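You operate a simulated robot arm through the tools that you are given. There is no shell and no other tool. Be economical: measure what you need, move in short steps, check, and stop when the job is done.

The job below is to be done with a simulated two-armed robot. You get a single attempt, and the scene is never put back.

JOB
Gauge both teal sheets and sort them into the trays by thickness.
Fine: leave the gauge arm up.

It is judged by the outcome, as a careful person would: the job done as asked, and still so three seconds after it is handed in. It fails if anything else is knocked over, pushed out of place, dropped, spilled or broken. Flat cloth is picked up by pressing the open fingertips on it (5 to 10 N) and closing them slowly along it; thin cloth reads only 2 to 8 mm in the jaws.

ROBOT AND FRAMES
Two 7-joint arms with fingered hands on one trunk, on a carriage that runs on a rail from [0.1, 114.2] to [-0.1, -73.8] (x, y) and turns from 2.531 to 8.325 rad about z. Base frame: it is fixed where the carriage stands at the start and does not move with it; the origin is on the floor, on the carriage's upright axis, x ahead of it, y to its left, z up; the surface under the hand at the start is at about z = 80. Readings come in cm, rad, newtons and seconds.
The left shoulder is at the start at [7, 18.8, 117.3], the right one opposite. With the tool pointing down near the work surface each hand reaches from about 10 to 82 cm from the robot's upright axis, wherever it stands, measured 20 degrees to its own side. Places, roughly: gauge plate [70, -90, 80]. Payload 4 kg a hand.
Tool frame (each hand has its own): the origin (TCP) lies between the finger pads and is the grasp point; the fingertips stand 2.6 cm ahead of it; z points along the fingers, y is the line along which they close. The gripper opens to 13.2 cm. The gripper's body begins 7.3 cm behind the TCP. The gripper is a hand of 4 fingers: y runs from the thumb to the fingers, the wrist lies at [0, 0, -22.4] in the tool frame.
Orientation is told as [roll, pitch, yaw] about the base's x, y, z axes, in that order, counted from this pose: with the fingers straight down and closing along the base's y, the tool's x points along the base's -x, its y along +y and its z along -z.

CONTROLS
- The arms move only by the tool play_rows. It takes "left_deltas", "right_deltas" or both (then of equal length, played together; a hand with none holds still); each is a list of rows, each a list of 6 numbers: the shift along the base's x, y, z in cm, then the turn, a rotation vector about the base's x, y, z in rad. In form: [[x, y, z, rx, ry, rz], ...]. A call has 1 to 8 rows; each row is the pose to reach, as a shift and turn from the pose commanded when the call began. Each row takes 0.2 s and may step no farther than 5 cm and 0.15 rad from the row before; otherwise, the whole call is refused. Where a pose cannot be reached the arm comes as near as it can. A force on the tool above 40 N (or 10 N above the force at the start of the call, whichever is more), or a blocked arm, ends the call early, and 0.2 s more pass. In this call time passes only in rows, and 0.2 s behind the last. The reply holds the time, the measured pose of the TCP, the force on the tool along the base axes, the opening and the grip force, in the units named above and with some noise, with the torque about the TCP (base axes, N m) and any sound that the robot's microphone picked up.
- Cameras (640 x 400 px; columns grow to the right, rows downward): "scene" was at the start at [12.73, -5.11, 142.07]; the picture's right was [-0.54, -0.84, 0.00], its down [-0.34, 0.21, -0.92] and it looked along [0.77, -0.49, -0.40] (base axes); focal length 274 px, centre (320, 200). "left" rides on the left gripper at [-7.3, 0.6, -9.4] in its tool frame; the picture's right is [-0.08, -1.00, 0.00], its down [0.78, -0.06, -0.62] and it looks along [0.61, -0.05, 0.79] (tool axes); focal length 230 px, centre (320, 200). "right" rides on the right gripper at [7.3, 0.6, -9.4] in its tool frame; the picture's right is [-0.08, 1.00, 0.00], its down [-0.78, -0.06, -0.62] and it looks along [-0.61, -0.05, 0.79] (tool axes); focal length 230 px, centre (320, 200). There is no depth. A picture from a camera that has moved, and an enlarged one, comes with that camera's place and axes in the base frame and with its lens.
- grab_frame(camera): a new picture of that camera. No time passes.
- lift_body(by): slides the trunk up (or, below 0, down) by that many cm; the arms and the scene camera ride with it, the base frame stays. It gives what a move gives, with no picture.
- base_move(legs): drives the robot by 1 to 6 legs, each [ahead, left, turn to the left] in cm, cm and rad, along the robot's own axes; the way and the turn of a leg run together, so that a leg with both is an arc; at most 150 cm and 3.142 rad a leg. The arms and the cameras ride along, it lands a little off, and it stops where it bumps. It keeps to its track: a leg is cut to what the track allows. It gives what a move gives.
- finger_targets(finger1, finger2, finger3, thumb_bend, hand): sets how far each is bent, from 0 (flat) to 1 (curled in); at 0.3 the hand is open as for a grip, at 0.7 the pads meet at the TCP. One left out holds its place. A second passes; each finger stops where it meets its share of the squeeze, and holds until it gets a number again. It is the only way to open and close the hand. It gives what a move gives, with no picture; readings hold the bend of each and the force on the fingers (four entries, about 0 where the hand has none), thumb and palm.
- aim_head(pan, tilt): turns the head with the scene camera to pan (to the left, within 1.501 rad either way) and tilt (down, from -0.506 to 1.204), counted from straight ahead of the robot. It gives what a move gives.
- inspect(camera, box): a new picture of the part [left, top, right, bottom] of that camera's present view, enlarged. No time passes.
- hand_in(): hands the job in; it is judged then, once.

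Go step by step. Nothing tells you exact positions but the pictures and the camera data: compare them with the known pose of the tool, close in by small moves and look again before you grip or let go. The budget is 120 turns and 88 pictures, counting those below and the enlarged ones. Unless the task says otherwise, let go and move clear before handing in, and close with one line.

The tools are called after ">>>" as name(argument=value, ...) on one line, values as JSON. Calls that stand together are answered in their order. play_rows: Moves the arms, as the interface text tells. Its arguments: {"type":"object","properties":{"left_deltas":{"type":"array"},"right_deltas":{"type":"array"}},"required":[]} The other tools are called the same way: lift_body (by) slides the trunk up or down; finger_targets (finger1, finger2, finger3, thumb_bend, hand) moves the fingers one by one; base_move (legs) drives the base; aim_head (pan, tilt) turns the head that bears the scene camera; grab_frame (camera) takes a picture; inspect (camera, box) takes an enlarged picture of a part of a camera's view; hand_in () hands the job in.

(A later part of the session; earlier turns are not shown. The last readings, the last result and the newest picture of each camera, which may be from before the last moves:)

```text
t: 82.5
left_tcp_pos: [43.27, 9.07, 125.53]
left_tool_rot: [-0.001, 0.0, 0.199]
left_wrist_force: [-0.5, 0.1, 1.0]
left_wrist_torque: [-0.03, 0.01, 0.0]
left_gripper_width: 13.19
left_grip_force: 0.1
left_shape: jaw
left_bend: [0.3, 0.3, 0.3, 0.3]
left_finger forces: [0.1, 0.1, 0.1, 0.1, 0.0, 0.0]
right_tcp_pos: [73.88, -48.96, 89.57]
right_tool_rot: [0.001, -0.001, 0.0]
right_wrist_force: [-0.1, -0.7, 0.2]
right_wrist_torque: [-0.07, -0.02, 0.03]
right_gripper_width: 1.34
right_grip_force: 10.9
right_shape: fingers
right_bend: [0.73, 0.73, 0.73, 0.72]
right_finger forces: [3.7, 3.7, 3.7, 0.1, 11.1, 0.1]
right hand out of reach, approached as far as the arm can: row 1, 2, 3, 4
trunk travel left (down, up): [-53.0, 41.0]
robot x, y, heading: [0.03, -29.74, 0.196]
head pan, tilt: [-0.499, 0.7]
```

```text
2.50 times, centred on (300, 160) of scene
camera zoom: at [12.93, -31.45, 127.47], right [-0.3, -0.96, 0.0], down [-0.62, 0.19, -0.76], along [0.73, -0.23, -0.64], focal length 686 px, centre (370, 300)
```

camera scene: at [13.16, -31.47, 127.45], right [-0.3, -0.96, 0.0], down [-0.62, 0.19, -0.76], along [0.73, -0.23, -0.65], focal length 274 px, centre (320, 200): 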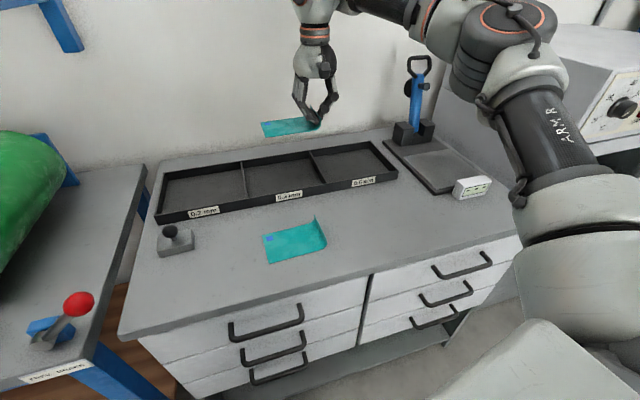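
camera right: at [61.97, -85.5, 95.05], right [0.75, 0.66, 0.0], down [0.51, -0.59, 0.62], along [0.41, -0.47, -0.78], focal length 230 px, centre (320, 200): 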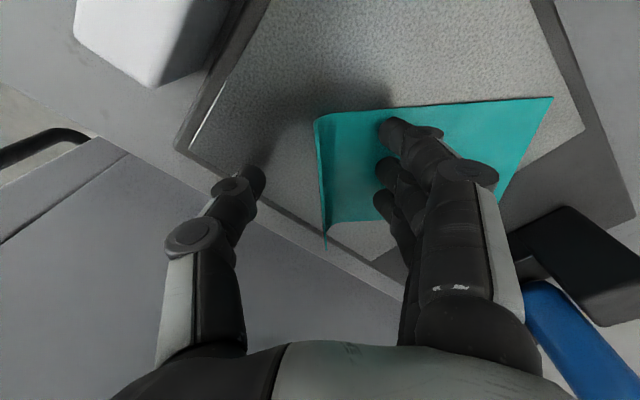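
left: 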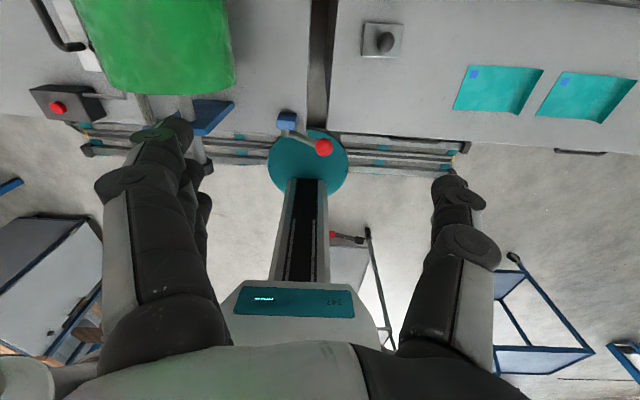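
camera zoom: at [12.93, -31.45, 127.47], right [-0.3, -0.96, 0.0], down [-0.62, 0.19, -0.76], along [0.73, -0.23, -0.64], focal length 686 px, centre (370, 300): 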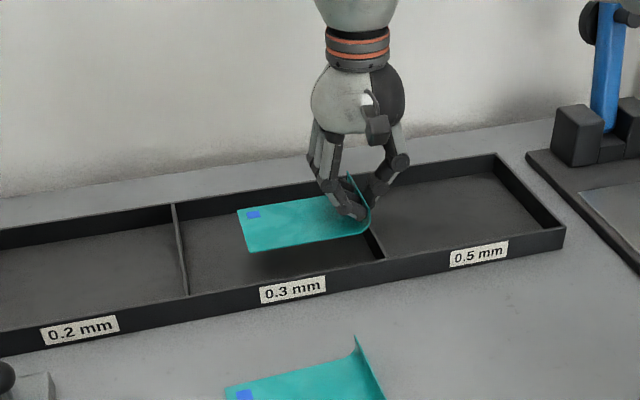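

The arm is at full stretch, about 3 cm short. A small extra left turn with a shift right puts the sheet fully over the bin.

>>> base_move(legs=[[0, -5.5, 0.12]])

>>> play_rows(right_deltas=[[0.8, 0, 0, 0, 0, -0.06], [1.5, 0, -0.5, 0, 0, -0.12]])

>>> inspect(camera="scene", box=[160, 60, 400, 240])

```text
t: 83.5
left_tcp_pos: [38.38, 8.66, 125.44]
left_tool_rot: [0.0, 0.0, 0.317]
left_wrist_force: [-0.4, -0.4, -0.4]
left_wrist_torque: [-0.01, 0.02, 0.02]
left_gripper_width: 13.18
left_grip_force: 0.0
left_shape: jaw
left_bend: [0.3, 0.3, 0.3, 0.3]
left_finger forces: [0.0, 0.1, 0.1, 0.0, 0.1, 0.0]
right_tcp_pos: [75.57, -45.34, 89.64]
right_tool_rot: [0.0, -0.001, 0.116]
right_wrist_force: [-0.3, 0.8, -1.4]
right_wrist_torque: [-0.04, 0.01, -0.02]
right_gripper_width: 1.31
right_grip_force: 11.1
right_shape: fingers
right_bend: [0.73, 0.73, 0.73, 0.72]
right_finger forces: [3.7, 3.7, 3.7, 0.1, 11.1, 0.0]
trunk travel left (down, up): [-53.0, 41.0]
robot x, y, heading: [-0.3, -34.97, 0.318]
head pan, tilt: [-0.499, 0.7]
```

```text
t: 84.1
left_tcp_pos: [38.44, 8.45, 125.41]
left_tool_rot: [-0.001, 0.0, 0.318]
left_wrist_force: [0.4, 0.4, 0.1]
left_wrist_torque: [-0.01, -0.01, -0.03]
left_gripper_width: 13.2
left_grip_force: 0.1
left_shape: jaw
left_bend: [0.3, 0.3, 0.3, 0.3]
left_finger forces: [0.1, 0.0, 0.1, 0.0, 0.0, 0.0]
right_tcp_pos: [76.08, -46.06, 89.45]
right_tool_rot: [0.005, -0.002, -0.002]
right_wrist_force: [0.4, 0.2, -1.0]
right_wrist_torque: [-0.01, 0.01, 0.03]
right_gripper_width: 1.33
right_grip_force: 11.3
right_shape: fingers
right_bend: [0.73, 0.73, 0.73, 0.72]
right_finger forces: [3.7, 3.7, 3.8, 0.0, 11.1, 0.1]
right hand out of reach, approached as far as the arm can: row 1, 2
trunk travel left (down, up): [-53.0, 41.0]
robot x, y, heading: [-0.06, -35.05, 0.321]
head pan, tilt: [-0.499, 0.7]
```

```text
2.22 times, centred on (280, 150) of scene
camera zoom: at [12.98, -35.2, 127.48], right [-0.18, -0.98, 0.0], down [-0.63, 0.12, -0.76], along [0.75, -0.14, -0.64], focal length 610 px, centre (409, 311)
```

zoom: 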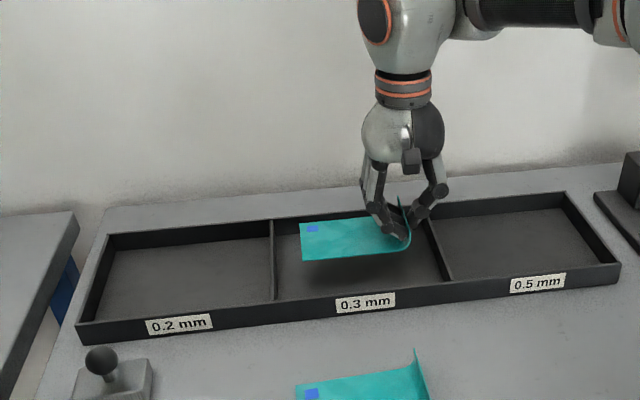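

The sheet is now centred over the 0.3 mm bin. I lower it straight down with the trunk.

>>> lift_body(by=-4)

>>> inspect(camera="scene", box=[240, 100, 380, 200])

```text
t: 84.9
left_tcp_pos: [38.37, 8.61, 121.43]
left_tool_rot: [0.0, 0.001, 0.318]
left_wrist_force: [-0.7, -0.3, 0.4]
left_wrist_torque: [0.02, 0.0, -0.01]
left_gripper_width: 13.18
left_grip_force: 0.0
left_shape: jaw
left_bend: [0.3, 0.3, 0.3, 0.3]
left_finger forces: [0.1, 0.0, 0.0, 0.0, 0.0, 0.0]
right_tcp_pos: [75.97, -45.97, 85.32]
right_tool_rot: [0.004, -0.007, 0.0]
right_wrist_force: [-0.3, -0.4, -0.4]
right_wrist_torque: [-0.04, -0.02, -0.01]
right_gripper_width: 1.31
right_grip_force: 11.2
right_shape: fingers
right_bend: [0.73, 0.73, 0.73, 0.72]
right_finger forces: [3.6, 3.7, 3.7, 0.0, 11.1, 0.0]
trunk travel left (down, up): [-49.0, 45.0]
robot x, y, heading: [-0.05, -35.09, 0.32]
head pan, tilt: [-0.499, 0.7]
```

```text
4.00 times, centred on (310, 150) of scene
camera zoom: at [12.95, -35.15, 123.48], right [-0.18, -0.98, 0.0], down [-0.63, 0.12, -0.77], along [0.75, -0.14, -0.64], focal length 1097 px, centre (360, 400)
```

zoom: 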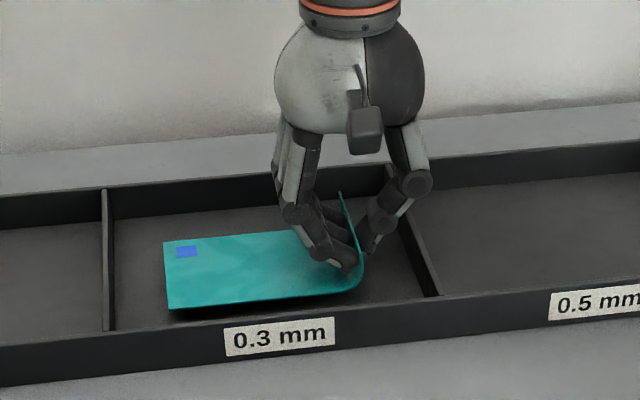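

It is just above the floor of the bin. I lower it a touch more, release, and rise with the trunk.

>>> lift_body(by=-0.7)

>>> finger_targets(hand="right", finger1=0.6, finger2=0.6, finger3=0.6, thumb_bend=0.64)

>>> lift_body(by=16.7)

>>> grab_frame(camera="scene")

```text
t: 85.5
left_tcp_pos: [38.26, 8.57, 120.82]
left_tool_rot: [-0.001, 0.0, 0.316]
left_wrist_force: [-0.5, 0.9, 0.3]
left_wrist_torque: [0.0, 0.01, -0.03]
left_gripper_width: 13.2
left_grip_force: 0.1
left_shape: jaw
left_bend: [0.3, 0.3, 0.3, 0.3]
left_finger forces: [0.1, 0.0, 0.0, 0.0, 0.0, 0.0]
right_tcp_pos: [75.98, -45.84, 84.61]
right_tool_rot: [0.005, -0.003, -0.002]
right_wrist_force: [-0.3, 0.2, -1.7]
right_wrist_torque: [-0.03, -0.02, 0.03]
right_gripper_width: 1.32
right_grip_force: 11.5
right_shape: fingers
right_bend: [0.73, 0.73, 0.73, 0.72]
right_finger forces: [3.7, 3.6, 3.7, 0.1, 11.1, 0.1]
trunk travel left (down, up): [-48.3, 45.7]
robot x, y, heading: [0.2, -35.51, 0.321]
head pan, tilt: [-0.499, 0.7]
```

```text
t: 86.5
left_tcp_pos: [38.34, 8.67, 120.73]
left_tool_rot: [0.001, -0.001, 0.318]
left_wrist_force: [0.3, 0.4, -0.3]
left_wrist_torque: [0.01, -0.02, 0.0]
left_gripper_width: 13.18
left_grip_force: 0.1
left_shape: jaw
left_bend: [0.3, 0.3, 0.3, 0.3]
left_finger forces: [0.0, 0.1, 0.1, 0.0, 0.0, 0.1]
right_tcp_pos: [76.13, -45.93, 84.67]
right_tool_rot: [0.004, -0.003, -0.002]
right_wrist_force: [0.6, -0.3, -0.1]
right_wrist_torque: [-0.01, 0.01, -0.01]
right_gripper_width: 3.28
right_grip_force: 0.0
right_shape: fingers
right_bend: [0.6, 0.6, 0.6, 0.64]
right_finger forces: [0.0, 0.1, 0.1, 0.0, 0.0, 0.0]
trunk travel left (down, up): [-48.3, 45.7]
robot x, y, heading: [0.07, -35.11, 0.317]
head pan, tilt: [-0.499, 0.7]
```

```text
t: 88.4
left_tcp_pos: [38.34, 8.52, 137.45]
left_tool_rot: [0.001, 0.0, 0.319]
left_wrist_force: [0.0, -0.5, -0.5]
left_wrist_torque: [-0.04, 0.02, -0.01]
left_gripper_width: 13.2
left_grip_force: 0.0
left_shape: jaw
left_bend: [0.3, 0.3, 0.3, 0.3]
left_finger forces: [0.1, 0.0, 0.1, 0.1, 0.0, 0.0]
right_tcp_pos: [76.19, -45.97, 101.38]
right_tool_rot: [0.004, -0.003, 0.0]
right_wrist_force: [0.2, 0.3, 0.5]
right_wrist_torque: [0.01, -0.01, 0.02]
right_gripper_width: 3.29
right_grip_force: 0.0
right_shape: fingers
right_bend: [0.6, 0.6, 0.6, 0.64]
right_finger forces: [0.0, 0.0, 0.0, 0.0, 0.0, 0.1]
trunk travel left (down, up): [-65.0, 29.0]
robot x, y, heading: [0.21, -34.97, 0.316]
head pan, tilt: [-0.499, 0.7]
```

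```text
18 pictures are left
camera scene: at [13.01, -35.14, 139.47], right [-0.18, -0.98, 0.0], down [-0.63, 0.12, -0.76], along [0.75, -0.14, -0.64], focal length 274 px, centre (320, 200)
```

scene: 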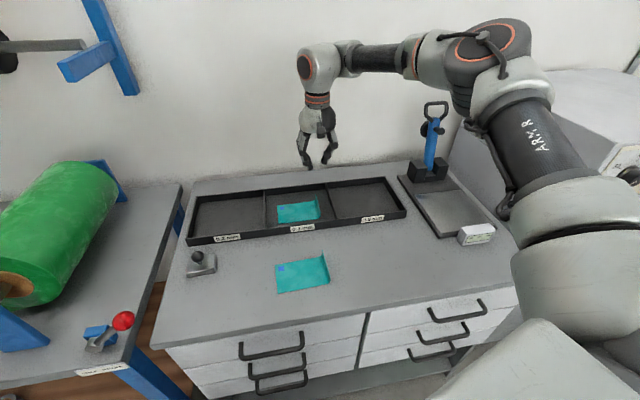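

Sheet A lies in the 0.3 mm bin. Sheet B's lip is at about [54.3,-44.5], so I drive to a stance square to it and bring the right hand over.

>>> base_move(legs=[[0, 13, -0.317]])

>>> play_rows(right_deltas=[[-3.5, 2.5, 0, 0, 0, 0.13], [-7, 5, 0, 0, 0, 0.26], [-10.5, 7.5, 0, 0, 0, 0.317], [-14, 10, 0, 0, 0, 0.317]])

>>> finger_targets(hand="right", finger1=0.5, finger2=0.5, finger3=0.5, thumb_bend=0.5)

>>> grab_frame(camera="right")

```text
t: 89.8
left_tcp_pos: [49.91, 7.29, 137.58]
left_tool_rot: [0.002, 0.0, 0.004]
left_wrist_force: [0.7, 0.3, -0.4]
left_wrist_torque: [-0.01, 0.03, 0.02]
left_gripper_width: 13.19
left_grip_force: 0.1
left_shape: jaw
left_bend: [0.3, 0.3, 0.3, 0.3]
left_finger forces: [0.0, 0.0, 0.0, 0.1, 0.1, 0.0]
right_tcp_pos: [68.94, -56.25, 101.34]
right_tool_rot: [0.005, -0.003, -0.315]
right_wrist_force: [0.1, -0.3, 0.0]
right_wrist_torque: [-0.01, -0.01, -0.03]
right_gripper_width: 3.27
right_grip_force: 0.1
right_shape: fingers
right_bend: [0.6, 0.6, 0.6, 0.64]
right_finger forces: [0.0, 0.0, 0.0, 0.0, 0.0, 0.0]
trunk travel left (down, up): [-65.0, 29.0]
robot x, y, heading: [-0.03, -22.14, 0.004]
head pan, tilt: [-0.499, 0.7]
```

```text
t: 90.8
left_tcp_pos: [49.84, 7.46, 137.59]
left_tool_rot: [0.0, 0.0, 0.006]
left_wrist_force: [-0.4, 1.1, -0.9]
left_wrist_torque: [-0.03, -0.02, -0.02]
left_gripper_width: 13.19
left_grip_force: 0.1
left_shape: jaw
left_bend: [0.3, 0.3, 0.3, 0.3]
left_finger forces: [0.1, 0.1, 0.0, 0.0, 0.0, 0.1]
right_tcp_pos: [54.89, -46.02, 101.42]
right_tool_rot: [0.001, -0.006, 0.004]
right_wrist_force: [-1.1, 1.4, 0.5]
right_wrist_torque: [-0.03, -0.02, 0.0]
right_gripper_width: 3.28
right_grip_force: 0.0
right_shape: fingers
right_bend: [0.6, 0.6, 0.6, 0.64]
right_finger forces: [0.0, 0.1, 0.1, 0.1, 0.0, 0.0]
trunk travel left (down, up): [-65.0, 29.0]
robot x, y, heading: [0.12, -22.35, -0.0]
head pan, tilt: [-0.499, 0.7]
```

```text
t: 91.8
left_tcp_pos: [49.69, 7.43, 137.49]
left_tool_rot: [-0.001, 0.001, 0.005]
left_wrist_force: [-0.1, -0.8, -0.3]
left_wrist_torque: [0.01, 0.0, -0.02]
left_gripper_width: 13.2
left_grip_force: 0.1
left_shape: jaw
left_bend: [0.3, 0.3, 0.3, 0.3]
left_finger forces: [0.0, 0.0, 0.1, 0.0, 0.1, 0.0]
right_tcp_pos: [54.98, -46.11, 101.59]
right_tool_rot: [0.005, -0.003, 0.005]
right_wrist_force: [-0.1, 0.2, 0.4]
right_wrist_torque: [0.02, -0.02, 0.05]
right_gripper_width: 7.0
right_grip_force: 0.0
right_shape: fingers
right_bend: [0.5, 0.5, 0.5, 0.5]
right_finger forces: [0.0, 0.1, 0.1, 0.0, 0.1, 0.0]
trunk travel left (down, up): [-65.0, 29.0]
robot x, y, heading: [-0.15, -22.33, 0.004]
head pan, tilt: [-0.499, 0.7]
```

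```text
17 pictures are left
camera right: at [47.76, -45.62, 110.79], right [0.07, 1.0, 0.0], down [0.78, -0.06, 0.62], along [0.62, -0.04, -0.78], focal length 230 px, centre (320, 200)
```

right: 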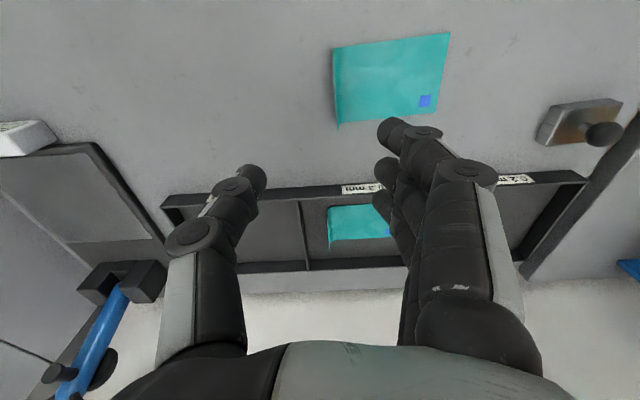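

Sheet B's lip is centred at [54.5,-44.2]. I shift over it and lower in two stages.

>>> play_rows(right_deltas=[[-0.5, 1.9, 0, 0, 0, 0]])

>>> lift_body(by=-12)

>>> play_rows(right_deltas=[[0, 0, -2.5, 0, 0, 0], [0, 0, -5.4, 0, 0, 0]])

>>> grab_frame(camera="right")

```text
t: 92.2
left_tcp_pos: [50.03, 7.31, 137.46]
left_tool_rot: [-0.001, 0.001, 0.005]
left_wrist_force: [0.9, 1.3, 0.6]
left_wrist_torque: [-0.03, 0.01, -0.01]
left_gripper_width: 13.2
left_grip_force: 0.1
left_shape: jaw
left_bend: [0.3, 0.3, 0.3, 0.3]
left_finger forces: [0.0, 0.1, 0.0, 0.1, 0.0, 0.1]
right_tcp_pos: [54.69, -44.05, 101.5]
right_tool_rot: [0.004, -0.003, 0.003]
right_wrist_force: [-0.3, -0.3, 0.1]
right_wrist_torque: [-0.02, 0.0, 0.01]
right_gripper_width: 7.0
right_grip_force: 0.0
right_shape: fingers
right_bend: [0.5, 0.5, 0.5, 0.5]
right_finger forces: [0.0, 0.0, 0.0, 0.0, 0.0, 0.0]
trunk travel left (down, up): [-65.0, 29.0]
robot x, y, heading: [-0.33, -22.11, 0.008]
head pan, tilt: [-0.499, 0.7]
```

```text
t: 93.7
left_tcp_pos: [49.9, 7.29, 125.48]
left_tool_rot: [0.0, 0.0, 0.006]
left_wrist_force: [0.0, 0.7, 0.1]
left_wrist_torque: [0.02, -0.05, 0.01]
left_gripper_width: 13.16
left_grip_force: 0.1
left_shape: jaw
left_bend: [0.3, 0.3, 0.3, 0.3]
left_finger forces: [0.0, 0.0, 0.0, 0.0, 0.0, 0.0]
right_tcp_pos: [54.48, -44.19, 89.52]
right_tool_rot: [0.003, -0.004, 0.001]
right_wrist_force: [0.4, 0.6, -0.1]
right_wrist_torque: [0.09, 0.01, 0.01]
right_gripper_width: 7.0
right_grip_force: 0.0
right_shape: fingers
right_bend: [0.5, 0.5, 0.5, 0.5]
right_finger forces: [0.1, 0.1, 0.1, 0.0, 0.0, 0.1]
trunk travel left (down, up): [-53.0, 41.0]
robot x, y, heading: [0.08, -22.05, 0.005]
head pan, tilt: [-0.499, 0.7]
```

```text
t: 94.3
left_tcp_pos: [49.94, 7.22, 125.41]
left_tool_rot: [0.002, 0.0, 0.007]
left_wrist_force: [0.3, 0.1, 0.5]
left_wrist_torque: [-0.03, 0.0, 0.0]
left_gripper_width: 13.18
left_grip_force: 0.0
left_shape: jaw
left_bend: [0.3, 0.3, 0.3, 0.3]
left_finger forces: [0.1, 0.1, 0.1, 0.0, 0.0, 0.0]
right_tcp_pos: [54.54, -44.22, 83.98]
right_tool_rot: [0.004, -0.004, 0.004]
right_wrist_force: [0.4, 0.2, -0.1]
right_wrist_torque: [0.03, -0.02, -0.01]
right_gripper_width: 6.98
right_grip_force: 0.0
right_shape: fingers
right_bend: [0.5, 0.5, 0.5, 0.5]
right_finger forces: [0.0, 0.0, 0.0, 0.0, 0.0, 0.0]
trunk travel left (down, up): [-53.0, 41.0]
robot x, y, heading: [0.07, -22.2, 0.003]
head pan, tilt: [-0.499, 0.7]
```

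```text
16 pictures are left
camera right: at [47.22, -43.77, 93.28], right [0.07, 1.0, 0.0], down [0.78, -0.06, 0.62], along [0.62, -0.04, -0.79], focal length 230 px, centre (320, 200)
```

right: 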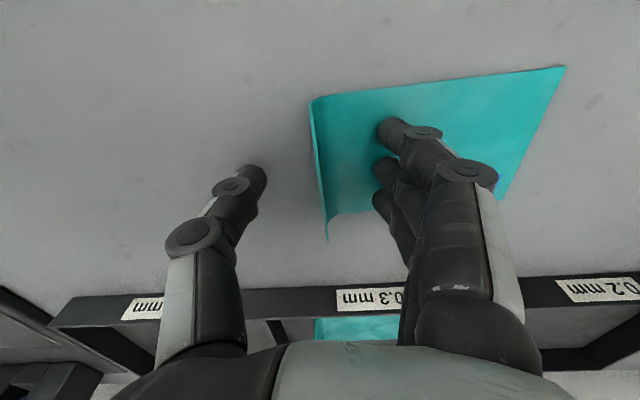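

The lip is well between the fingers. I close, lift, and drive to the gauge stance.

>>> finger_targets(hand="right", finger1=0.6, finger2=0.6, finger3=0.6, thumb_bend=0.62)

>>> finger_targets(hand="right", finger1=0.75, finger2=0.75, finger3=0.75, thumb_bend=0.75)

>>> play_rows(right_deltas=[[0, 0, 3, 0, 0, 0], [0, -0.5, 7, 0, 0, 0], [0, -1, 11, 0, 0, 0], [0, -1.5, 15, 0, 0, 0], [0, -2, 19, 0, 0, 0]])

```text
t: 95.3
left_tcp_pos: [49.96, 7.36, 125.48]
left_tool_rot: [0.001, -0.001, 0.004]
left_wrist_force: [-0.1, -0.9, 0.3]
left_wrist_torque: [0.0, -0.02, -0.02]
left_gripper_width: 13.16
left_grip_force: 0.0
left_shape: jaw
left_bend: [0.3, 0.3, 0.3, 0.3]
left_finger forces: [0.0, 0.0, 0.0, 0.0, 0.1, 0.0]
right_tcp_pos: [54.56, -44.31, 83.97]
right_tool_rot: [0.003, -0.004, 0.003]
right_wrist_force: [-0.4, 0.8, -0.2]
right_wrist_torque: [-0.03, 0.0, 0.01]
right_gripper_width: 3.74
right_grip_force: 0.0
right_shape: fingers
right_bend: [0.6, 0.6, 0.6, 0.62]
right_finger forces: [0.0, 0.0, 0.1, 0.1, 0.0, 0.0]
trunk travel left (down, up): [-53.0, 41.0]
robot x, y, heading: [0.41, -22.03, 0.002]
head pan, tilt: [-0.499, 0.7]
```

```text
t: 96.3
left_tcp_pos: [49.95, 7.31, 125.38]
left_tool_rot: [-0.001, 0.001, 0.004]
left_wrist_force: [0.1, 0.3, 0.6]
left_wrist_torque: [0.02, 0.01, 0.02]
left_gripper_width: 13.19
left_grip_force: 0.1
left_shape: jaw
left_bend: [0.3, 0.3, 0.3, 0.3]
left_finger forces: [0.1, 0.1, 0.1, 0.0, 0.0, 0.1]
right_tcp_pos: [54.45, -44.28, 84.07]
right_tool_rot: [0.004, -0.005, 0.003]
right_wrist_force: [0.3, 0.4, -0.6]
right_wrist_torque: [-0.02, -0.04, 0.03]
right_gripper_width: 1.35
right_grip_force: 12.2
right_shape: fingers
right_bend: [0.73, 0.73, 0.72, 0.72]
right_finger forces: [3.9, 4.0, 4.0, 0.0, 12.0, 0.1]
trunk travel left (down, up): [-53.0, 41.0]
robot x, y, heading: [0.13, -22.16, 0.006]
head pan, tilt: [-0.499, 0.7]
```

```text
t: 97.5
left_tcp_pos: [49.83, 7.34, 125.5]
left_tool_rot: [-0.001, -0.001, 0.005]
left_wrist_force: [0.1, 0.5, -0.3]
left_wrist_torque: [-0.01, 0.0, 0.02]
left_gripper_width: 13.18
left_grip_force: 0.1
left_shape: jaw
left_bend: [0.3, 0.3, 0.3, 0.3]
left_finger forces: [0.0, 0.1, 0.0, 0.0, 0.0, 0.0]
right_tcp_pos: [54.41, -46.31, 103.3]
right_tool_rot: [0.004, -0.005, 0.005]
right_wrist_force: [-0.1, -0.4, -0.2]
right_wrist_torque: [-0.01, -0.03, 0.02]
right_gripper_width: 1.32
right_grip_force: 11.1
right_shape: fingers
right_bend: [0.73, 0.73, 0.73, 0.72]
right_finger forces: [3.8, 3.9, 4.1, 0.1, 11.8, 0.0]
trunk travel left (down, up): [-53.0, 41.0]
robot x, y, heading: [-0.08, -22.4, 0.004]
head pan, tilt: [-0.499, 0.7]
```

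The sheet is gripped. I drive to the gauge.

>>> base_move(legs=[[0, -49.2, 0.196]])

```text
t: 100.3
left_tcp_pos: [43.37, -31.57, 125.51]
left_tool_rot: [0.0, -0.001, 0.197]
left_wrist_force: [-0.3, 0.0, 0.2]
left_wrist_torque: [0.0, 0.0, -0.04]
left_gripper_width: 13.18
left_grip_force: 0.0
left_shape: jaw
left_bend: [0.3, 0.3, 0.3, 0.3]
left_finger forces: [0.0, 0.0, 0.0, 0.0, 0.0, 0.0]
right_tcp_pos: [58.0, -83.47, 103.12]
right_tool_rot: [0.004, -0.004, 0.196]
right_wrist_force: [0.4, -0.5, 0.3]
right_wrist_torque: [-0.01, 0.03, -0.01]
right_gripper_width: 1.36
right_grip_force: 11.8
right_shape: fingers
right_bend: [0.73, 0.73, 0.73, 0.72]
right_finger forces: [3.9, 3.7, 4.0, 0.0, 11.8, 0.1]
trunk travel left (down, up): [-53.0, 41.0]
robot x, y, heading: [-0.06, -70.12, 0.194]
head pan, tilt: [-0.499, 0.7]
```

I rotate the sheet to 45° over the plate, lower it, and set it down as before.

>>> play_rows(right_deltas=[[0.5, -1, 0, 0, 0, -0.14], [1, -2, 0, 0, 0, -0.28], [1.5, -3, 0, 0, 0, -0.42], [2, -4, 0, 0, 0, -0.56], [2.4, -5, 0, 0, 0, -0.7], [2.7, -5.5, 0, 0, 0, -0.84], [2.7, -5.9, 0, 0, 0, -0.98]])

>>> play_rows(right_deltas=[[0, 0, -4, 0, 0, 0], [1, -0.3, -8, 0, 0, 0], [3.3, -1, -11.5, 0, 0, 0], [5.9, -1.8, -13.5, 0, 0, 0], [5.9, -1.8, -15.5, 0, 0, 0]])

>>> grab_frame(camera="right")

```text
t: 101.9
left_tcp_pos: [43.34, -31.81, 125.53]
left_tool_rot: [0.001, 0.001, 0.196]
left_wrist_force: [0.8, 0.6, 0.3]
left_wrist_torque: [-0.01, -0.01, 0.0]
left_gripper_width: 13.16
left_grip_force: 0.1
left_shape: jaw
left_bend: [0.3, 0.3, 0.3, 0.3]
left_finger forces: [0.0, 0.0, 0.1, 0.0, 0.0, 0.0]
right_tcp_pos: [60.76, -89.44, 103.2]
right_tool_rot: [0.004, -0.002, -0.789]
right_wrist_force: [0.3, 0.3, -0.3]
right_wrist_torque: [-0.02, 0.01, -0.03]
right_gripper_width: 1.34
right_grip_force: 11.5
right_shape: fingers
right_bend: [0.73, 0.73, 0.73, 0.72]
right_finger forces: [3.9, 3.7, 4.0, 0.0, 11.8, 0.0]
trunk travel left (down, up): [-53.0, 41.0]
robot x, y, heading: [-0.21, -70.4, 0.194]
head pan, tilt: [-0.499, 0.7]
```

```text
t: 103.1
left_tcp_pos: [43.22, -31.78, 125.55]
left_tool_rot: [0.0, 0.001, 0.197]
left_wrist_force: [0.2, 0.9, 0.0]
left_wrist_torque: [0.03, -0.02, -0.01]
left_gripper_width: 13.2
left_grip_force: 0.0
left_shape: jaw
left_bend: [0.3, 0.3, 0.3, 0.3]
left_finger forces: [0.1, 0.1, 0.1, 0.0, 0.0, 0.1]
right_tcp_pos: [66.67, -91.12, 87.61]
right_tool_rot: [0.004, -0.005, -0.787]
right_wrist_force: [0.3, 0.5, -1.1]
right_wrist_torque: [0.0, 0.02, 0.01]
right_gripper_width: 1.34
right_grip_force: 11.6
right_shape: fingers
right_bend: [0.73, 0.73, 0.73, 0.72]
right_finger forces: [3.9, 3.7, 4.1, 0.0, 11.6, 0.0]
trunk travel left (down, up): [-53.0, 41.0]
robot x, y, heading: [-0.25, -70.45, 0.2]
head pan, tilt: [-0.499, 0.7]
```

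```text
15 pictures are left
camera right: at [61.94, -85.55, 96.92], right [0.76, 0.65, 0.0], down [0.51, -0.6, 0.62], along [0.41, -0.47, -0.78], focal length 230 px, centre (320, 200)
```

right: 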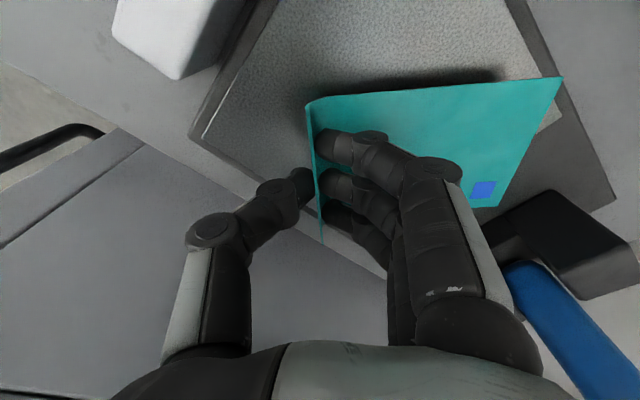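

Same placement as sheet A. I lower it the last bit, release, lift straight up and go back toward the handle.

>>> play_rows(right_deltas=[[0, 0, -1.2, 0, 0, 0], [0, 0, -2, 0, 0, 0], [0, 0, -2.4, 0, 0, 0]])

>>> finger_targets(hand="right", finger1=0.62, finger2=0.62, finger3=0.62, thumb_bend=0.65)

>>> play_rows(right_deltas=[[0, 0, 1, 0, 0, 0], [0, 0, 4, 0, 0, 0], [-2, 0, 8.4, 0, 0, 0.1], [-5, 0.5, 12, 0, 0, 0.24], [-6, 1, 16, 0, 0, 0.38], [-6, 1.5, 20, 0, 0, 0.52], [-6, 2, 24, 0, 0, 0.66], [-6, 2.5, 28, 0, 0, 0.78]])

>>> inspect(camera="scene", box=[200, 60, 400, 260])

```text
t: 103.9
left_tcp_pos: [43.25, -31.64, 125.4]
left_tool_rot: [-0.001, 0.0, 0.197]
left_wrist_force: [-0.7, -0.1, -0.4]
left_wrist_torque: [-0.01, 0.0, -0.02]
left_gripper_width: 13.18
left_grip_force: 0.0
left_shape: jaw
left_bend: [0.3, 0.3, 0.3, 0.3]
left_finger forces: [0.1, 0.1, 0.1, 0.0, 0.0, 0.1]
right_tcp_pos: [66.68, -91.01, 85.23]
right_tool_rot: [0.003, -0.006, -0.785]
right_wrist_force: [-0.6, -0.4, 1.1]
right_wrist_torque: [-0.03, 0.03, -0.03]
right_gripper_width: 1.31
right_grip_force: 11.4
right_shape: fingers
right_bend: [0.73, 0.73, 0.73, 0.72]
right_finger forces: [3.9, 3.7, 3.8, 0.0, 11.9, 0.0]
trunk travel left (down, up): [-53.0, 41.0]
robot x, y, heading: [0.0, -70.46, 0.197]
head pan, tilt: [-0.499, 0.7]
```

```text
t: 104.9
left_tcp_pos: [43.25, -31.59, 125.54]
left_tool_rot: [-0.001, -0.002, 0.197]
left_wrist_force: [0.3, 0.2, -0.3]
left_wrist_torque: [-0.01, 0.01, -0.02]
left_gripper_width: 13.18
left_grip_force: 0.1
left_shape: jaw
left_bend: [0.3, 0.3, 0.3, 0.3]
left_finger forces: [0.1, 0.0, 0.0, 0.0, 0.0, 0.1]
right_tcp_pos: [66.63, -90.94, 85.4]
right_tool_rot: [0.003, -0.007, -0.786]
right_wrist_force: [-0.5, 0.9, -0.3]
right_wrist_torque: [0.02, 0.02, -0.01]
right_gripper_width: 2.85
right_grip_force: 0.0
right_shape: fingers
right_bend: [0.62, 0.62, 0.62, 0.65]
right_finger forces: [0.0, 0.1, 0.0, 0.0, 0.0, 0.1]
trunk travel left (down, up): [-53.0, 41.0]
robot x, y, heading: [0.06, -69.88, 0.201]
head pan, tilt: [-0.499, 0.7]
```

```text
t: 106.7
left_tcp_pos: [43.31, -31.61, 125.4]
left_tool_rot: [0.001, -0.001, 0.196]
left_wrist_force: [-0.7, -0.6, 0.0]
left_wrist_torque: [-0.01, -0.03, 0.01]
left_gripper_width: 13.2
left_grip_force: 0.0
left_shape: jaw
left_bend: [0.3, 0.3, 0.3, 0.3]
left_finger forces: [0.0, 0.1, 0.0, 0.0, 0.0, 0.1]
right_tcp_pos: [60.73, -88.83, 113.3]
right_tool_rot: [0.001, -0.004, -0.004]
right_wrist_force: [0.6, 0.4, -0.1]
right_wrist_torque: [0.02, -0.01, -0.03]
right_gripper_width: 2.89
right_grip_force: 0.0
right_shape: fingers
right_bend: [0.62, 0.62, 0.62, 0.65]
right_finger forces: [0.1, 0.1, 0.1, 0.0, 0.1, 0.0]
trunk travel left (down, up): [-53.0, 41.0]
robot x, y, heading: [0.25, -70.13, 0.193]
head pan, tilt: [-0.499, 0.7]
```

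```text
2.00 times, centred on (300, 160) of scene
camera zoom: at [12.84, -72.05, 127.48], right [-0.3, -0.95, 0.0], down [-0.61, 0.19, -0.77], along [0.73, -0.23, -0.64], focal length 549 px, centre (360, 280)
```

zoom: 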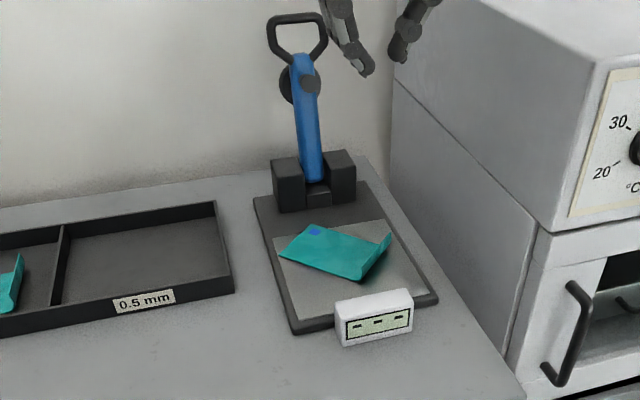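

Sheet B is flat under the foot's landing spot. Now I approach the handle with the same moves.

>>> finger_targets(hand="right", finger1=0.3, finger2=0.3, finger3=0.3, thumb_bend=0.3)

>>> play_rows(right_deltas=[[2, 0, 0, 0, -0.15, 0], [4, 0, 0, 0, -0.3, 0], [6, 0.2, 0, 0, -0.45, 0], [8, 0.4, 0, 0, -0.6, 0], [10, 0.6, -1, 0, -0.75, 0], [12, 0.9, -2, 0, -0.9, 0], [14, 1.1, -2.5, 0, -1.05, 0], [15, 1.3, -3, 0, -1.2, 0]])

>>> grab_frame(camera="right")

```text
t: 107.7
left_tcp_pos: [43.19, -31.86, 125.45]
left_tool_rot: [0.001, 0.0, 0.198]
left_wrist_force: [-0.6, 0.3, -0.3]
left_wrist_torque: [0.02, -0.01, -0.01]
left_gripper_width: 13.18
left_grip_force: 0.1
left_shape: jaw
left_bend: [0.3, 0.3, 0.3, 0.3]
left_finger forces: [0.0, 0.0, 0.0, 0.1, 0.0, 0.0]
right_tcp_pos: [60.83, -88.82, 113.27]
right_tool_rot: [0.004, -0.003, -0.006]
right_wrist_force: [-0.1, 0.7, -0.6]
right_wrist_torque: [0.0, 0.02, 0.02]
right_gripper_width: 13.56
right_grip_force: 0.1
right_shape: fingers
right_bend: [0.3, 0.3, 0.3, 0.3]
right_finger forces: [0.1, 0.1, 0.1, 0.1, 0.0, 0.1]
trunk travel left (down, up): [-53.0, 41.0]
robot x, y, heading: [-0.06, -70.1, 0.197]
head pan, tilt: [-0.499, 0.7]
```

```text
t: 109.5
left_tcp_pos: [43.7, -32.18, 125.52]
left_tool_rot: [0.004, 0.002, 0.194]
left_wrist_force: [0.3, -0.6, 0.7]
left_wrist_torque: [0.08, 0.05, -0.02]
left_gripper_width: 13.2
left_grip_force: 0.0
left_shape: jaw
left_bend: [0.3, 0.3, 0.3, 0.3]
left_finger forces: [0.1, 0.0, 0.0, 0.0, 0.0, 0.0]
right_tcp_pos: [75.82, -87.79, 109.99]
right_tool_rot: [0.032, -1.203, -0.028]
right_wrist_force: [0.5, -0.4, -0.1]
right_wrist_torque: [-0.01, 0.0, 0.05]
right_gripper_width: 13.59
right_grip_force: 0.0
right_shape: fingers
right_bend: [0.3, 0.3, 0.3, 0.3]
right_finger forces: [0.0, 0.0, 0.1, 0.0, 0.1, 0.1]
trunk travel left (down, up): [-53.0, 41.0]
robot x, y, heading: [-0.15, -70.56, 0.198]
head pan, tilt: [-0.499, 0.7]
```

```text
13 pictures are left
camera right: at [64.53, -87.25, 106.46], right [0.03, 1.0, 0.08], down [-0.29, -0.07, 0.95], along [0.96, -0.05, 0.29], focal length 230 px, centre (320, 200)
```

right: 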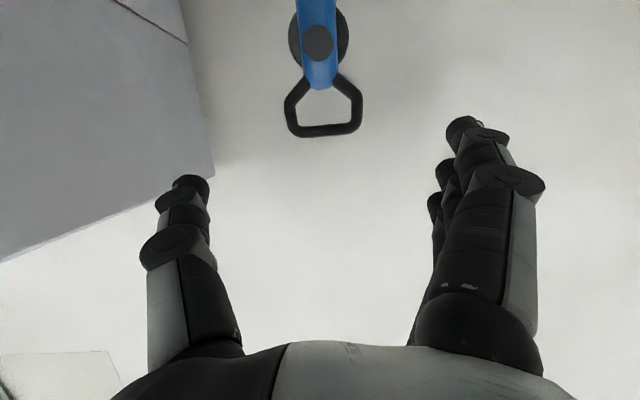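

The handle is lined up. I go in and grip.

>>> play_rows(right_deltas=[[4, 0.3, -1.2, 0, 0, 0], [8, 0.3, -2.6, 0, 0, 0], [11, 0.3, -3.8, 0, 0, 0], [13.5, 0.3, -4.6, 0, 0, 0]])

>>> finger_targets(hand="right", finger1=0.5, finger2=0.5, finger3=0.5, thumb_bend=0.5)

```text
t: 110.5
left_tcp_pos: [43.38, -31.63, 125.44]
left_tool_rot: [0.0, 0.002, 0.197]
left_wrist_force: [1.3, -0.8, -0.5]
left_wrist_torque: [-0.01, -0.01, -0.01]
left_gripper_width: 13.2
left_grip_force: 0.0
left_shape: jaw
left_bend: [0.3, 0.3, 0.3, 0.3]
left_finger forces: [0.1, 0.0, 0.1, 0.0, 0.0, 0.1]
right_tcp_pos: [89.17, -87.09, 105.45]
right_tool_rot: [0.015, -1.203, -0.016]
right_wrist_force: [-0.4, 0.0, -0.3]
right_wrist_torque: [-0.03, 0.03, -0.02]
right_gripper_width: 13.62
right_grip_force: 0.0
right_shape: fingers
right_bend: [0.3, 0.3, 0.3, 0.3]
right_finger forces: [0.0, 0.1, 0.0, 0.0, 0.1, 0.0]
trunk travel left (down, up): [-53.0, 41.0]
robot x, y, heading: [-0.0, -70.34, 0.196]
head pan, tilt: [-0.499, 0.7]
```

```text
t: 111.5
left_tcp_pos: [43.28, -31.75, 125.5]
left_tool_rot: [0.0, 0.0, 0.198]
left_wrist_force: [0.1, -0.2, 0.3]
left_wrist_torque: [0.0, 0.03, 0.0]
left_gripper_width: 13.2
left_grip_force: 0.0
left_shape: jaw
left_bend: [0.3, 0.3, 0.3, 0.3]
left_finger forces: [0.1, 0.0, 0.1, 0.0, 0.0, 0.0]
right_tcp_pos: [89.0, -87.07, 105.53]
right_tool_rot: [0.018, -1.205, -0.016]
right_wrist_force: [-1.0, -4.4, 0.7]
right_wrist_torque: [-0.02, -0.01, -0.13]
right_gripper_width: 8.15
right_grip_force: 4.8
right_shape: fingers
right_bend: [0.49, 0.47, 0.49, 0.47]
right_finger forces: [0.5, 1.9, 0.6, 0.0, 7.1, 0.0]
trunk travel left (down, up): [-53.0, 41.0]
robot x, y, heading: [-0.32, -70.51, 0.193]
head pan, tilt: [-0.499, 0.7]
```

The grip matches last time, so I lower with the same arc.

>>> play_rows(right_deltas=[[-3.4, -0.1, 0.3, 0, 0.08, 0], [-7, -0.2, 0, 0, 0.18, 0], [-10.4, -0.2, -0.9, 0, 0.28, 0], [-14.3, -0.2, -2.8, 0, 0.4, 0]])

>>> play_rows(right_deltas=[[-3.4, 0, -2.7, 0, 0.12, 0], [-6, 0, -5.7, 0, 0.24, 0], [-7.9, 0, -9.1, 0, 0.36, 0], [-9.1, 0, -12.5, 0, 0.48, 0], [-9.2, 0, -13, 0, 0.48, 0]])

>>> finger_targets(hand="right", finger1=0.3, finger2=0.3, finger3=0.3, thumb_bend=0.3)

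>>> inspect(camera="scene", box=[240, 100, 380, 240])

```text
t: 112.5
left_tcp_pos: [43.19, -31.66, 125.45]
left_tool_rot: [-0.002, 0.0, 0.197]
left_wrist_force: [0.6, 0.7, -0.3]
left_wrist_torque: [-0.02, 0.02, -0.01]
left_gripper_width: 13.2
left_grip_force: 0.0
left_shape: jaw
left_bend: [0.3, 0.3, 0.3, 0.3]
left_finger forces: [0.0, 0.0, 0.0, 0.1, 0.1, 0.0]
right_tcp_pos: [74.71, -87.34, 102.77]
right_tool_rot: [0.008, -0.802, -0.006]
right_wrist_force: [-3.4, -2.3, 3.3]
right_wrist_torque: [-0.01, -0.07, -0.19]
right_gripper_width: 7.84
right_grip_force: 4.8
right_shape: fingers
right_bend: [0.5, 0.47, 0.5, 0.48]
right_finger forces: [0.0, 3.1, 0.0, 0.0, 6.7, 0.0]
trunk travel left (down, up): [-53.0, 41.0]
robot x, y, heading: [-0.23, -70.43, 0.2]
head pan, tilt: [-0.499, 0.7]
```

```text
t: 113.7
left_tcp_pos: [43.24, -31.73, 125.46]
left_tool_rot: [0.0, -0.001, 0.198]
left_wrist_force: [0.6, 0.4, 0.3]
left_wrist_torque: [0.04, 0.01, 0.0]
left_gripper_width: 13.21
left_grip_force: 0.0
left_shape: jaw
left_bend: [0.3, 0.3, 0.3, 0.3]
left_finger forces: [0.1, 0.0, 0.1, 0.0, 0.0, 0.0]
right_tcp_pos: [65.63, -87.19, 89.92]
right_tool_rot: [0.006, -0.323, -0.006]
right_wrist_force: [1.5, -3.9, -1.5]
right_wrist_torque: [0.09, -0.01, -0.02]
right_gripper_width: 7.66
right_grip_force: 2.9
right_shape: fingers
right_bend: [0.5, 0.5, 0.48, 0.48]
right_finger forces: [0.0, 0.0, 1.2, 0.0, 4.6, 0.0]
trunk travel left (down, up): [-53.0, 41.0]
robot x, y, heading: [-0.12, -70.13, 0.193]
head pan, tilt: [-0.499, 0.7]
```

```text
t: 114.7
left_tcp_pos: [43.31, -31.68, 125.47]
left_tool_rot: [0.0, 0.0, 0.198]
left_wrist_force: [-0.3, 0.6, 0.3]
left_wrist_torque: [0.04, -0.02, -0.01]
left_gripper_width: 13.2
left_grip_force: 0.0
left_shape: jaw
left_bend: [0.3, 0.3, 0.3, 0.3]
left_finger forces: [0.0, 0.1, 0.1, 0.0, 0.1, 0.0]
right_tcp_pos: [65.49, -87.08, 89.91]
right_tool_rot: [0.005, -0.324, -0.003]
right_wrist_force: [-0.1, -0.3, 0.0]
right_wrist_torque: [-0.01, 0.0, -0.01]
right_gripper_width: 13.58
right_grip_force: 0.1
right_shape: fingers
right_bend: [0.3, 0.3, 0.3, 0.3]
right_finger forces: [0.0, 0.0, 0.0, 0.0, 0.1, 0.0]
trunk travel left (down, up): [-53.0, 41.0]
robot x, y, heading: [-0.3, -70.58, 0.195]
head pan, tilt: [-0.499, 0.7]
```

```text
2.86 times, centred on (310, 170) of scene
camera zoom: at [12.86, -72.08, 127.48], right [-0.3, -0.95, 0.0], down [-0.61, 0.19, -0.76], along [0.73, -0.23, -0.64], focal length 784 px, centre (349, 286)
```

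zoom: 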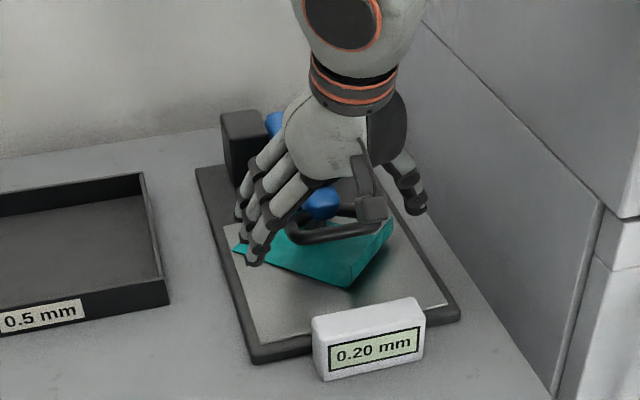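

Sheet B reads 0.20 mm, so it goes in the 0.2 mm bin. Now I raise the arm the same way as before.

>>> play_rows(right_deltas=[[0, -0.2, -2, 0, 0, 0]])

>>> finger_targets(hand="right", finger1=0.65, finger2=0.65, finger3=0.65, thumb_bend=0.65)

>>> play_rows(right_deltas=[[0, 0, 1.7, 0, -0.05, 0], [0.3, 0, 3.4, 0, -0.1, 0], [1, 0, 5.2, 0, -0.15, 0], [1.6, 0, 8.7, 0, -0.24, 0], [3.9, 0, 12.2, 0, -0.34, 0]])

>>> grab_frame(camera="right")

```text
t: 115.1
left_tcp_pos: [43.36, -31.73, 125.48]
left_tool_rot: [0.0, -0.001, 0.198]
left_wrist_force: [0.9, 0.1, -0.3]
left_wrist_torque: [0.01, 0.04, 0.03]
left_gripper_width: 13.2
left_grip_force: 0.1
left_shape: jaw
left_bend: [0.3, 0.3, 0.3, 0.3]
left_finger forces: [0.0, 0.1, 0.1, 0.1, 0.0, 0.0]
right_tcp_pos: [65.72, -87.49, 87.68]
right_tool_rot: [0.005, -0.324, -0.006]
right_wrist_force: [-0.8, -0.8, -0.6]
right_wrist_torque: [0.02, 0.0, 0.01]
right_gripper_width: 13.57
right_grip_force: 0.0
right_shape: fingers
right_bend: [0.3, 0.3, 0.3, 0.3]
right_finger forces: [0.0, 0.0, 0.0, 0.0, 0.0, 0.1]
trunk travel left (down, up): [-53.0, 41.0]
robot x, y, heading: [0.16, -70.26, 0.191]
head pan, tilt: [-0.499, 0.7]
```

```text
t: 116.1
left_tcp_pos: [43.26, -31.9, 125.5]
left_tool_rot: [0.002, -0.001, 0.197]
left_wrist_force: [0.0, 0.2, 0.5]
left_wrist_torque: [0.0, 0.0, -0.01]
left_gripper_width: 13.23
left_grip_force: 0.1
left_shape: jaw
left_bend: [0.3, 0.3, 0.3, 0.3]
left_finger forces: [0.1, 0.0, 0.0, 0.0, 0.1, 0.0]
right_tcp_pos: [65.53, -87.62, 87.69]
right_tool_rot: [0.005, -0.324, -0.007]
right_wrist_force: [-2.6, -11.7, -1.8]
right_wrist_torque: [0.12, -0.05, 0.03]
right_gripper_width: 4.96
right_grip_force: 23.0
right_shape: fingers
right_bend: [0.65, 0.57, 0.47, 0.56]
right_finger forces: [0.0, 10.5, 7.3, 0.1, 28.8, 0.0]
trunk travel left (down, up): [-53.0, 41.0]
robot x, y, heading: [-0.04, -70.24, 0.195]
head pan, tilt: [-0.499, 0.7]
```

```text
t: 117.3
left_tcp_pos: [43.26, -31.52, 125.43]
left_tool_rot: [-0.002, -0.001, 0.199]
left_wrist_force: [1.5, -0.6, -0.2]
left_wrist_torque: [-0.02, 0.03, 0.0]
left_gripper_width: 13.19
left_grip_force: 0.0
left_shape: jaw
left_bend: [0.3, 0.3, 0.3, 0.3]
left_finger forces: [0.0, 0.0, 0.0, 0.0, 0.0, 0.0]
right_tcp_pos: [69.62, -87.04, 99.99]
right_tool_rot: [0.009, -0.665, -0.003]
right_wrist_force: [0.2, 3.5, -2.9]
right_wrist_torque: [0.02, 0.03, -0.01]
right_gripper_width: 2.68
right_grip_force: 3.2
right_shape: fingers
right_bend: [0.65, 0.64, 0.5, 0.64]
right_finger forces: [0.1, 0.1, 3.9, 0.1, 2.3, 0.0]
trunk travel left (down, up): [-53.0, 41.0]
robot x, y, heading: [0.24, -70.05, 0.194]
head pan, tilt: [-0.499, 0.7]
```

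```text
11 pictures are left
camera right: at [58.16, -86.5, 102.9], right [0.06, 1.0, 0.05], down [0.24, -0.07, 0.97], along [0.97, -0.05, -0.24], focal length 230 px, centre (320, 200)
```

right: 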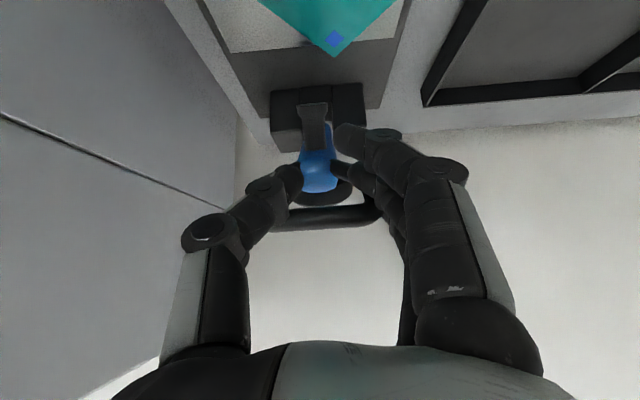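

Same cradled state as last time. I push it upright, then loosen the fingers.

>>> play_rows(right_deltas=[[3.3, 0, 3.0, 0, -0.1, 0], [6.9, 0, 5.3, 0, -0.2, 0], [10.9, 0, 6.7, 0, -0.3, 0], [15, 0, 7.1, 0, -0.4, 0], [18.6, 0, 6.8, 0, -0.5, 0]])

>>> finger_targets(hand="right", finger1=0.55, finger2=0.5, finger3=0.45, thumb_bend=0.55)

>>> grab_frame(camera="right")

```text
t: 118.5
left_tcp_pos: [43.6, -31.7, 125.28]
left_tool_rot: [0.001, 0.003, 0.199]
left_wrist_force: [0.6, -0.6, 0.2]
left_wrist_torque: [-0.03, 0.01, -0.04]
left_gripper_width: 13.2
left_grip_force: 0.1
left_shape: jaw
left_bend: [0.3, 0.3, 0.3, 0.3]
left_finger forces: [0.0, 0.1, 0.0, 0.1, 0.1, 0.0]
right_tcp_pos: [88.49, -87.53, 106.34]
right_tool_rot: [0.016, -1.157, -0.013]
right_wrist_force: [-4.2, 1.0, -16.9]
right_wrist_torque: [0.3, 0.58, 0.01]
right_gripper_width: 2.11
right_grip_force: 15.1
right_shape: fingers
right_bend: [0.68, 0.67, 0.52, 0.65]
right_finger forces: [3.9, 4.5, 4.4, 0.1, 18.2, 0.1]
trunk travel left (down, up): [-53.0, 41.0]
robot x, y, heading: [-0.41, -70.28, 0.194]
head pan, tilt: [-0.499, 0.7]
```

```text
t: 119.5
left_tcp_pos: [43.71, -31.86, 125.21]
left_tool_rot: [0.0, 0.004, 0.195]
left_wrist_force: [0.4, 1.1, -0.4]
left_wrist_torque: [-0.01, 0.0, 0.0]
left_gripper_width: 13.2
left_grip_force: 0.1
left_shape: jaw
left_bend: [0.3, 0.3, 0.3, 0.3]
left_finger forces: [0.1, 0.1, 0.1, 0.0, 0.0, 0.0]
right_tcp_pos: [88.43, -87.64, 106.43]
right_tool_rot: [0.018, -1.159, -0.013]
right_wrist_force: [-4.8, -1.0, -28.2]
right_wrist_torque: [0.3, 0.66, 0.04]
right_gripper_width: 2.22
right_grip_force: 23.4
right_shape: fingers
right_bend: [0.66, 0.61, 0.45, 0.6]
right_finger forces: [8.1, 8.7, 0.0, 0.0, 30.2, 0.0]
trunk travel left (down, up): [-53.0, 41.0]
robot x, y, heading: [-0.4, -70.29, 0.195]
head pan, tilt: [-0.499, 0.7]
```

```text
10 pictures are left
camera right: at [77.01, -87.07, 103.51], right [0.03, 1.0, 0.08], down [-0.25, -0.07, 0.97], along [0.97, -0.05, 0.25], focal length 230 px, centre (320, 200)
```

right: 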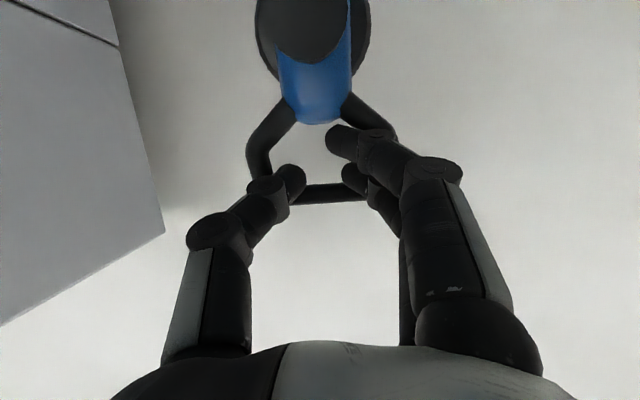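

The fingertips are now inside the ring and press outward as they open. I close them back together to relieve this, then check the force before drawing straight back.

>>> finger_targets(hand="right", finger1=0.7, finger2=0.7, finger3=0.52, thumb_bend=0.7)

>>> play_rows(right_deltas=[[0, 0, -0.5, 0, 0, 0]])

>>> inspect(camera="right", box=[230, 60, 410, 240])

```text
t: 120.5
left_tcp_pos: [43.75, -31.79, 125.37]
left_tool_rot: [0.001, 0.004, 0.197]
left_wrist_force: [-0.1, 0.4, 0.3]
left_wrist_torque: [0.0, -0.01, -0.02]
left_gripper_width: 13.19
left_grip_force: 0.1
left_shape: jaw
left_bend: [0.3, 0.3, 0.3, 0.3]
left_finger forces: [0.0, 0.1, 0.0, 0.0, 0.1, 0.0]
right_tcp_pos: [88.4, -87.52, 106.46]
right_tool_rot: [0.017, -1.158, -0.015]
right_wrist_force: [-6.1, -1.4, -30.2]
right_wrist_torque: [0.43, 0.6, -0.06]
right_gripper_width: 1.81
right_grip_force: 13.9
right_shape: fingers
right_bend: [0.7, 0.68, 0.51, 0.67]
right_finger forces: [0.0, 1.6, 0.6, 0.0, 25.1, 0.0]
trunk travel left (down, up): [-53.0, 41.0]
robot x, y, heading: [-0.11, -70.13, 0.197]
head pan, tilt: [-0.499, 0.7]
```

```text
t: 120.9
left_tcp_pos: [43.53, -31.92, 125.39]
left_tool_rot: [0.002, 0.004, 0.196]
left_wrist_force: [0.1, 0.0, 0.0]
left_wrist_torque: [0.0, -0.01, 0.0]
left_gripper_width: 13.19
left_grip_force: 0.1
left_shape: jaw
left_bend: [0.3, 0.3, 0.3, 0.3]
left_finger forces: [0.0, 0.1, 0.0, 0.0, 0.0, 0.1]
right_tcp_pos: [88.33, -87.59, 106.45]
right_tool_rot: [0.018, -1.168, -0.016]
right_wrist_force: [-2.5, -3.4, -15.1]
right_wrist_torque: [0.27, 0.33, -0.09]
right_gripper_width: 1.82
right_grip_force: 7.5
right_shape: fingers
right_bend: [0.7, 0.69, 0.51, 0.67]
right_finger forces: [0.0, 0.7, 1.0, 0.1, 13.7, 0.0]
trunk travel left (down, up): [-53.0, 41.0]
robot x, y, heading: [0.05, -70.2, 0.194]
head pan, tilt: [-0.499, 0.7]
```

```text
2.22 times, centred on (320, 150) of right
camera zoom: at [76.91, -87.06, 103.37], right [0.03, 1.0, 0.08], down [-0.26, -0.07, 0.96], along [0.97, -0.05, 0.25], focal length 511 px, centre (320, 311)
```

zoom: 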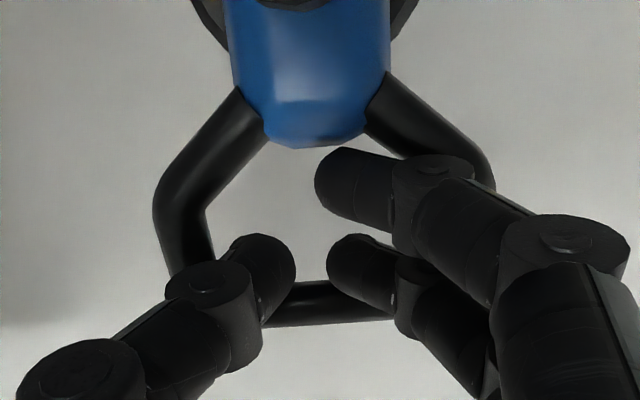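

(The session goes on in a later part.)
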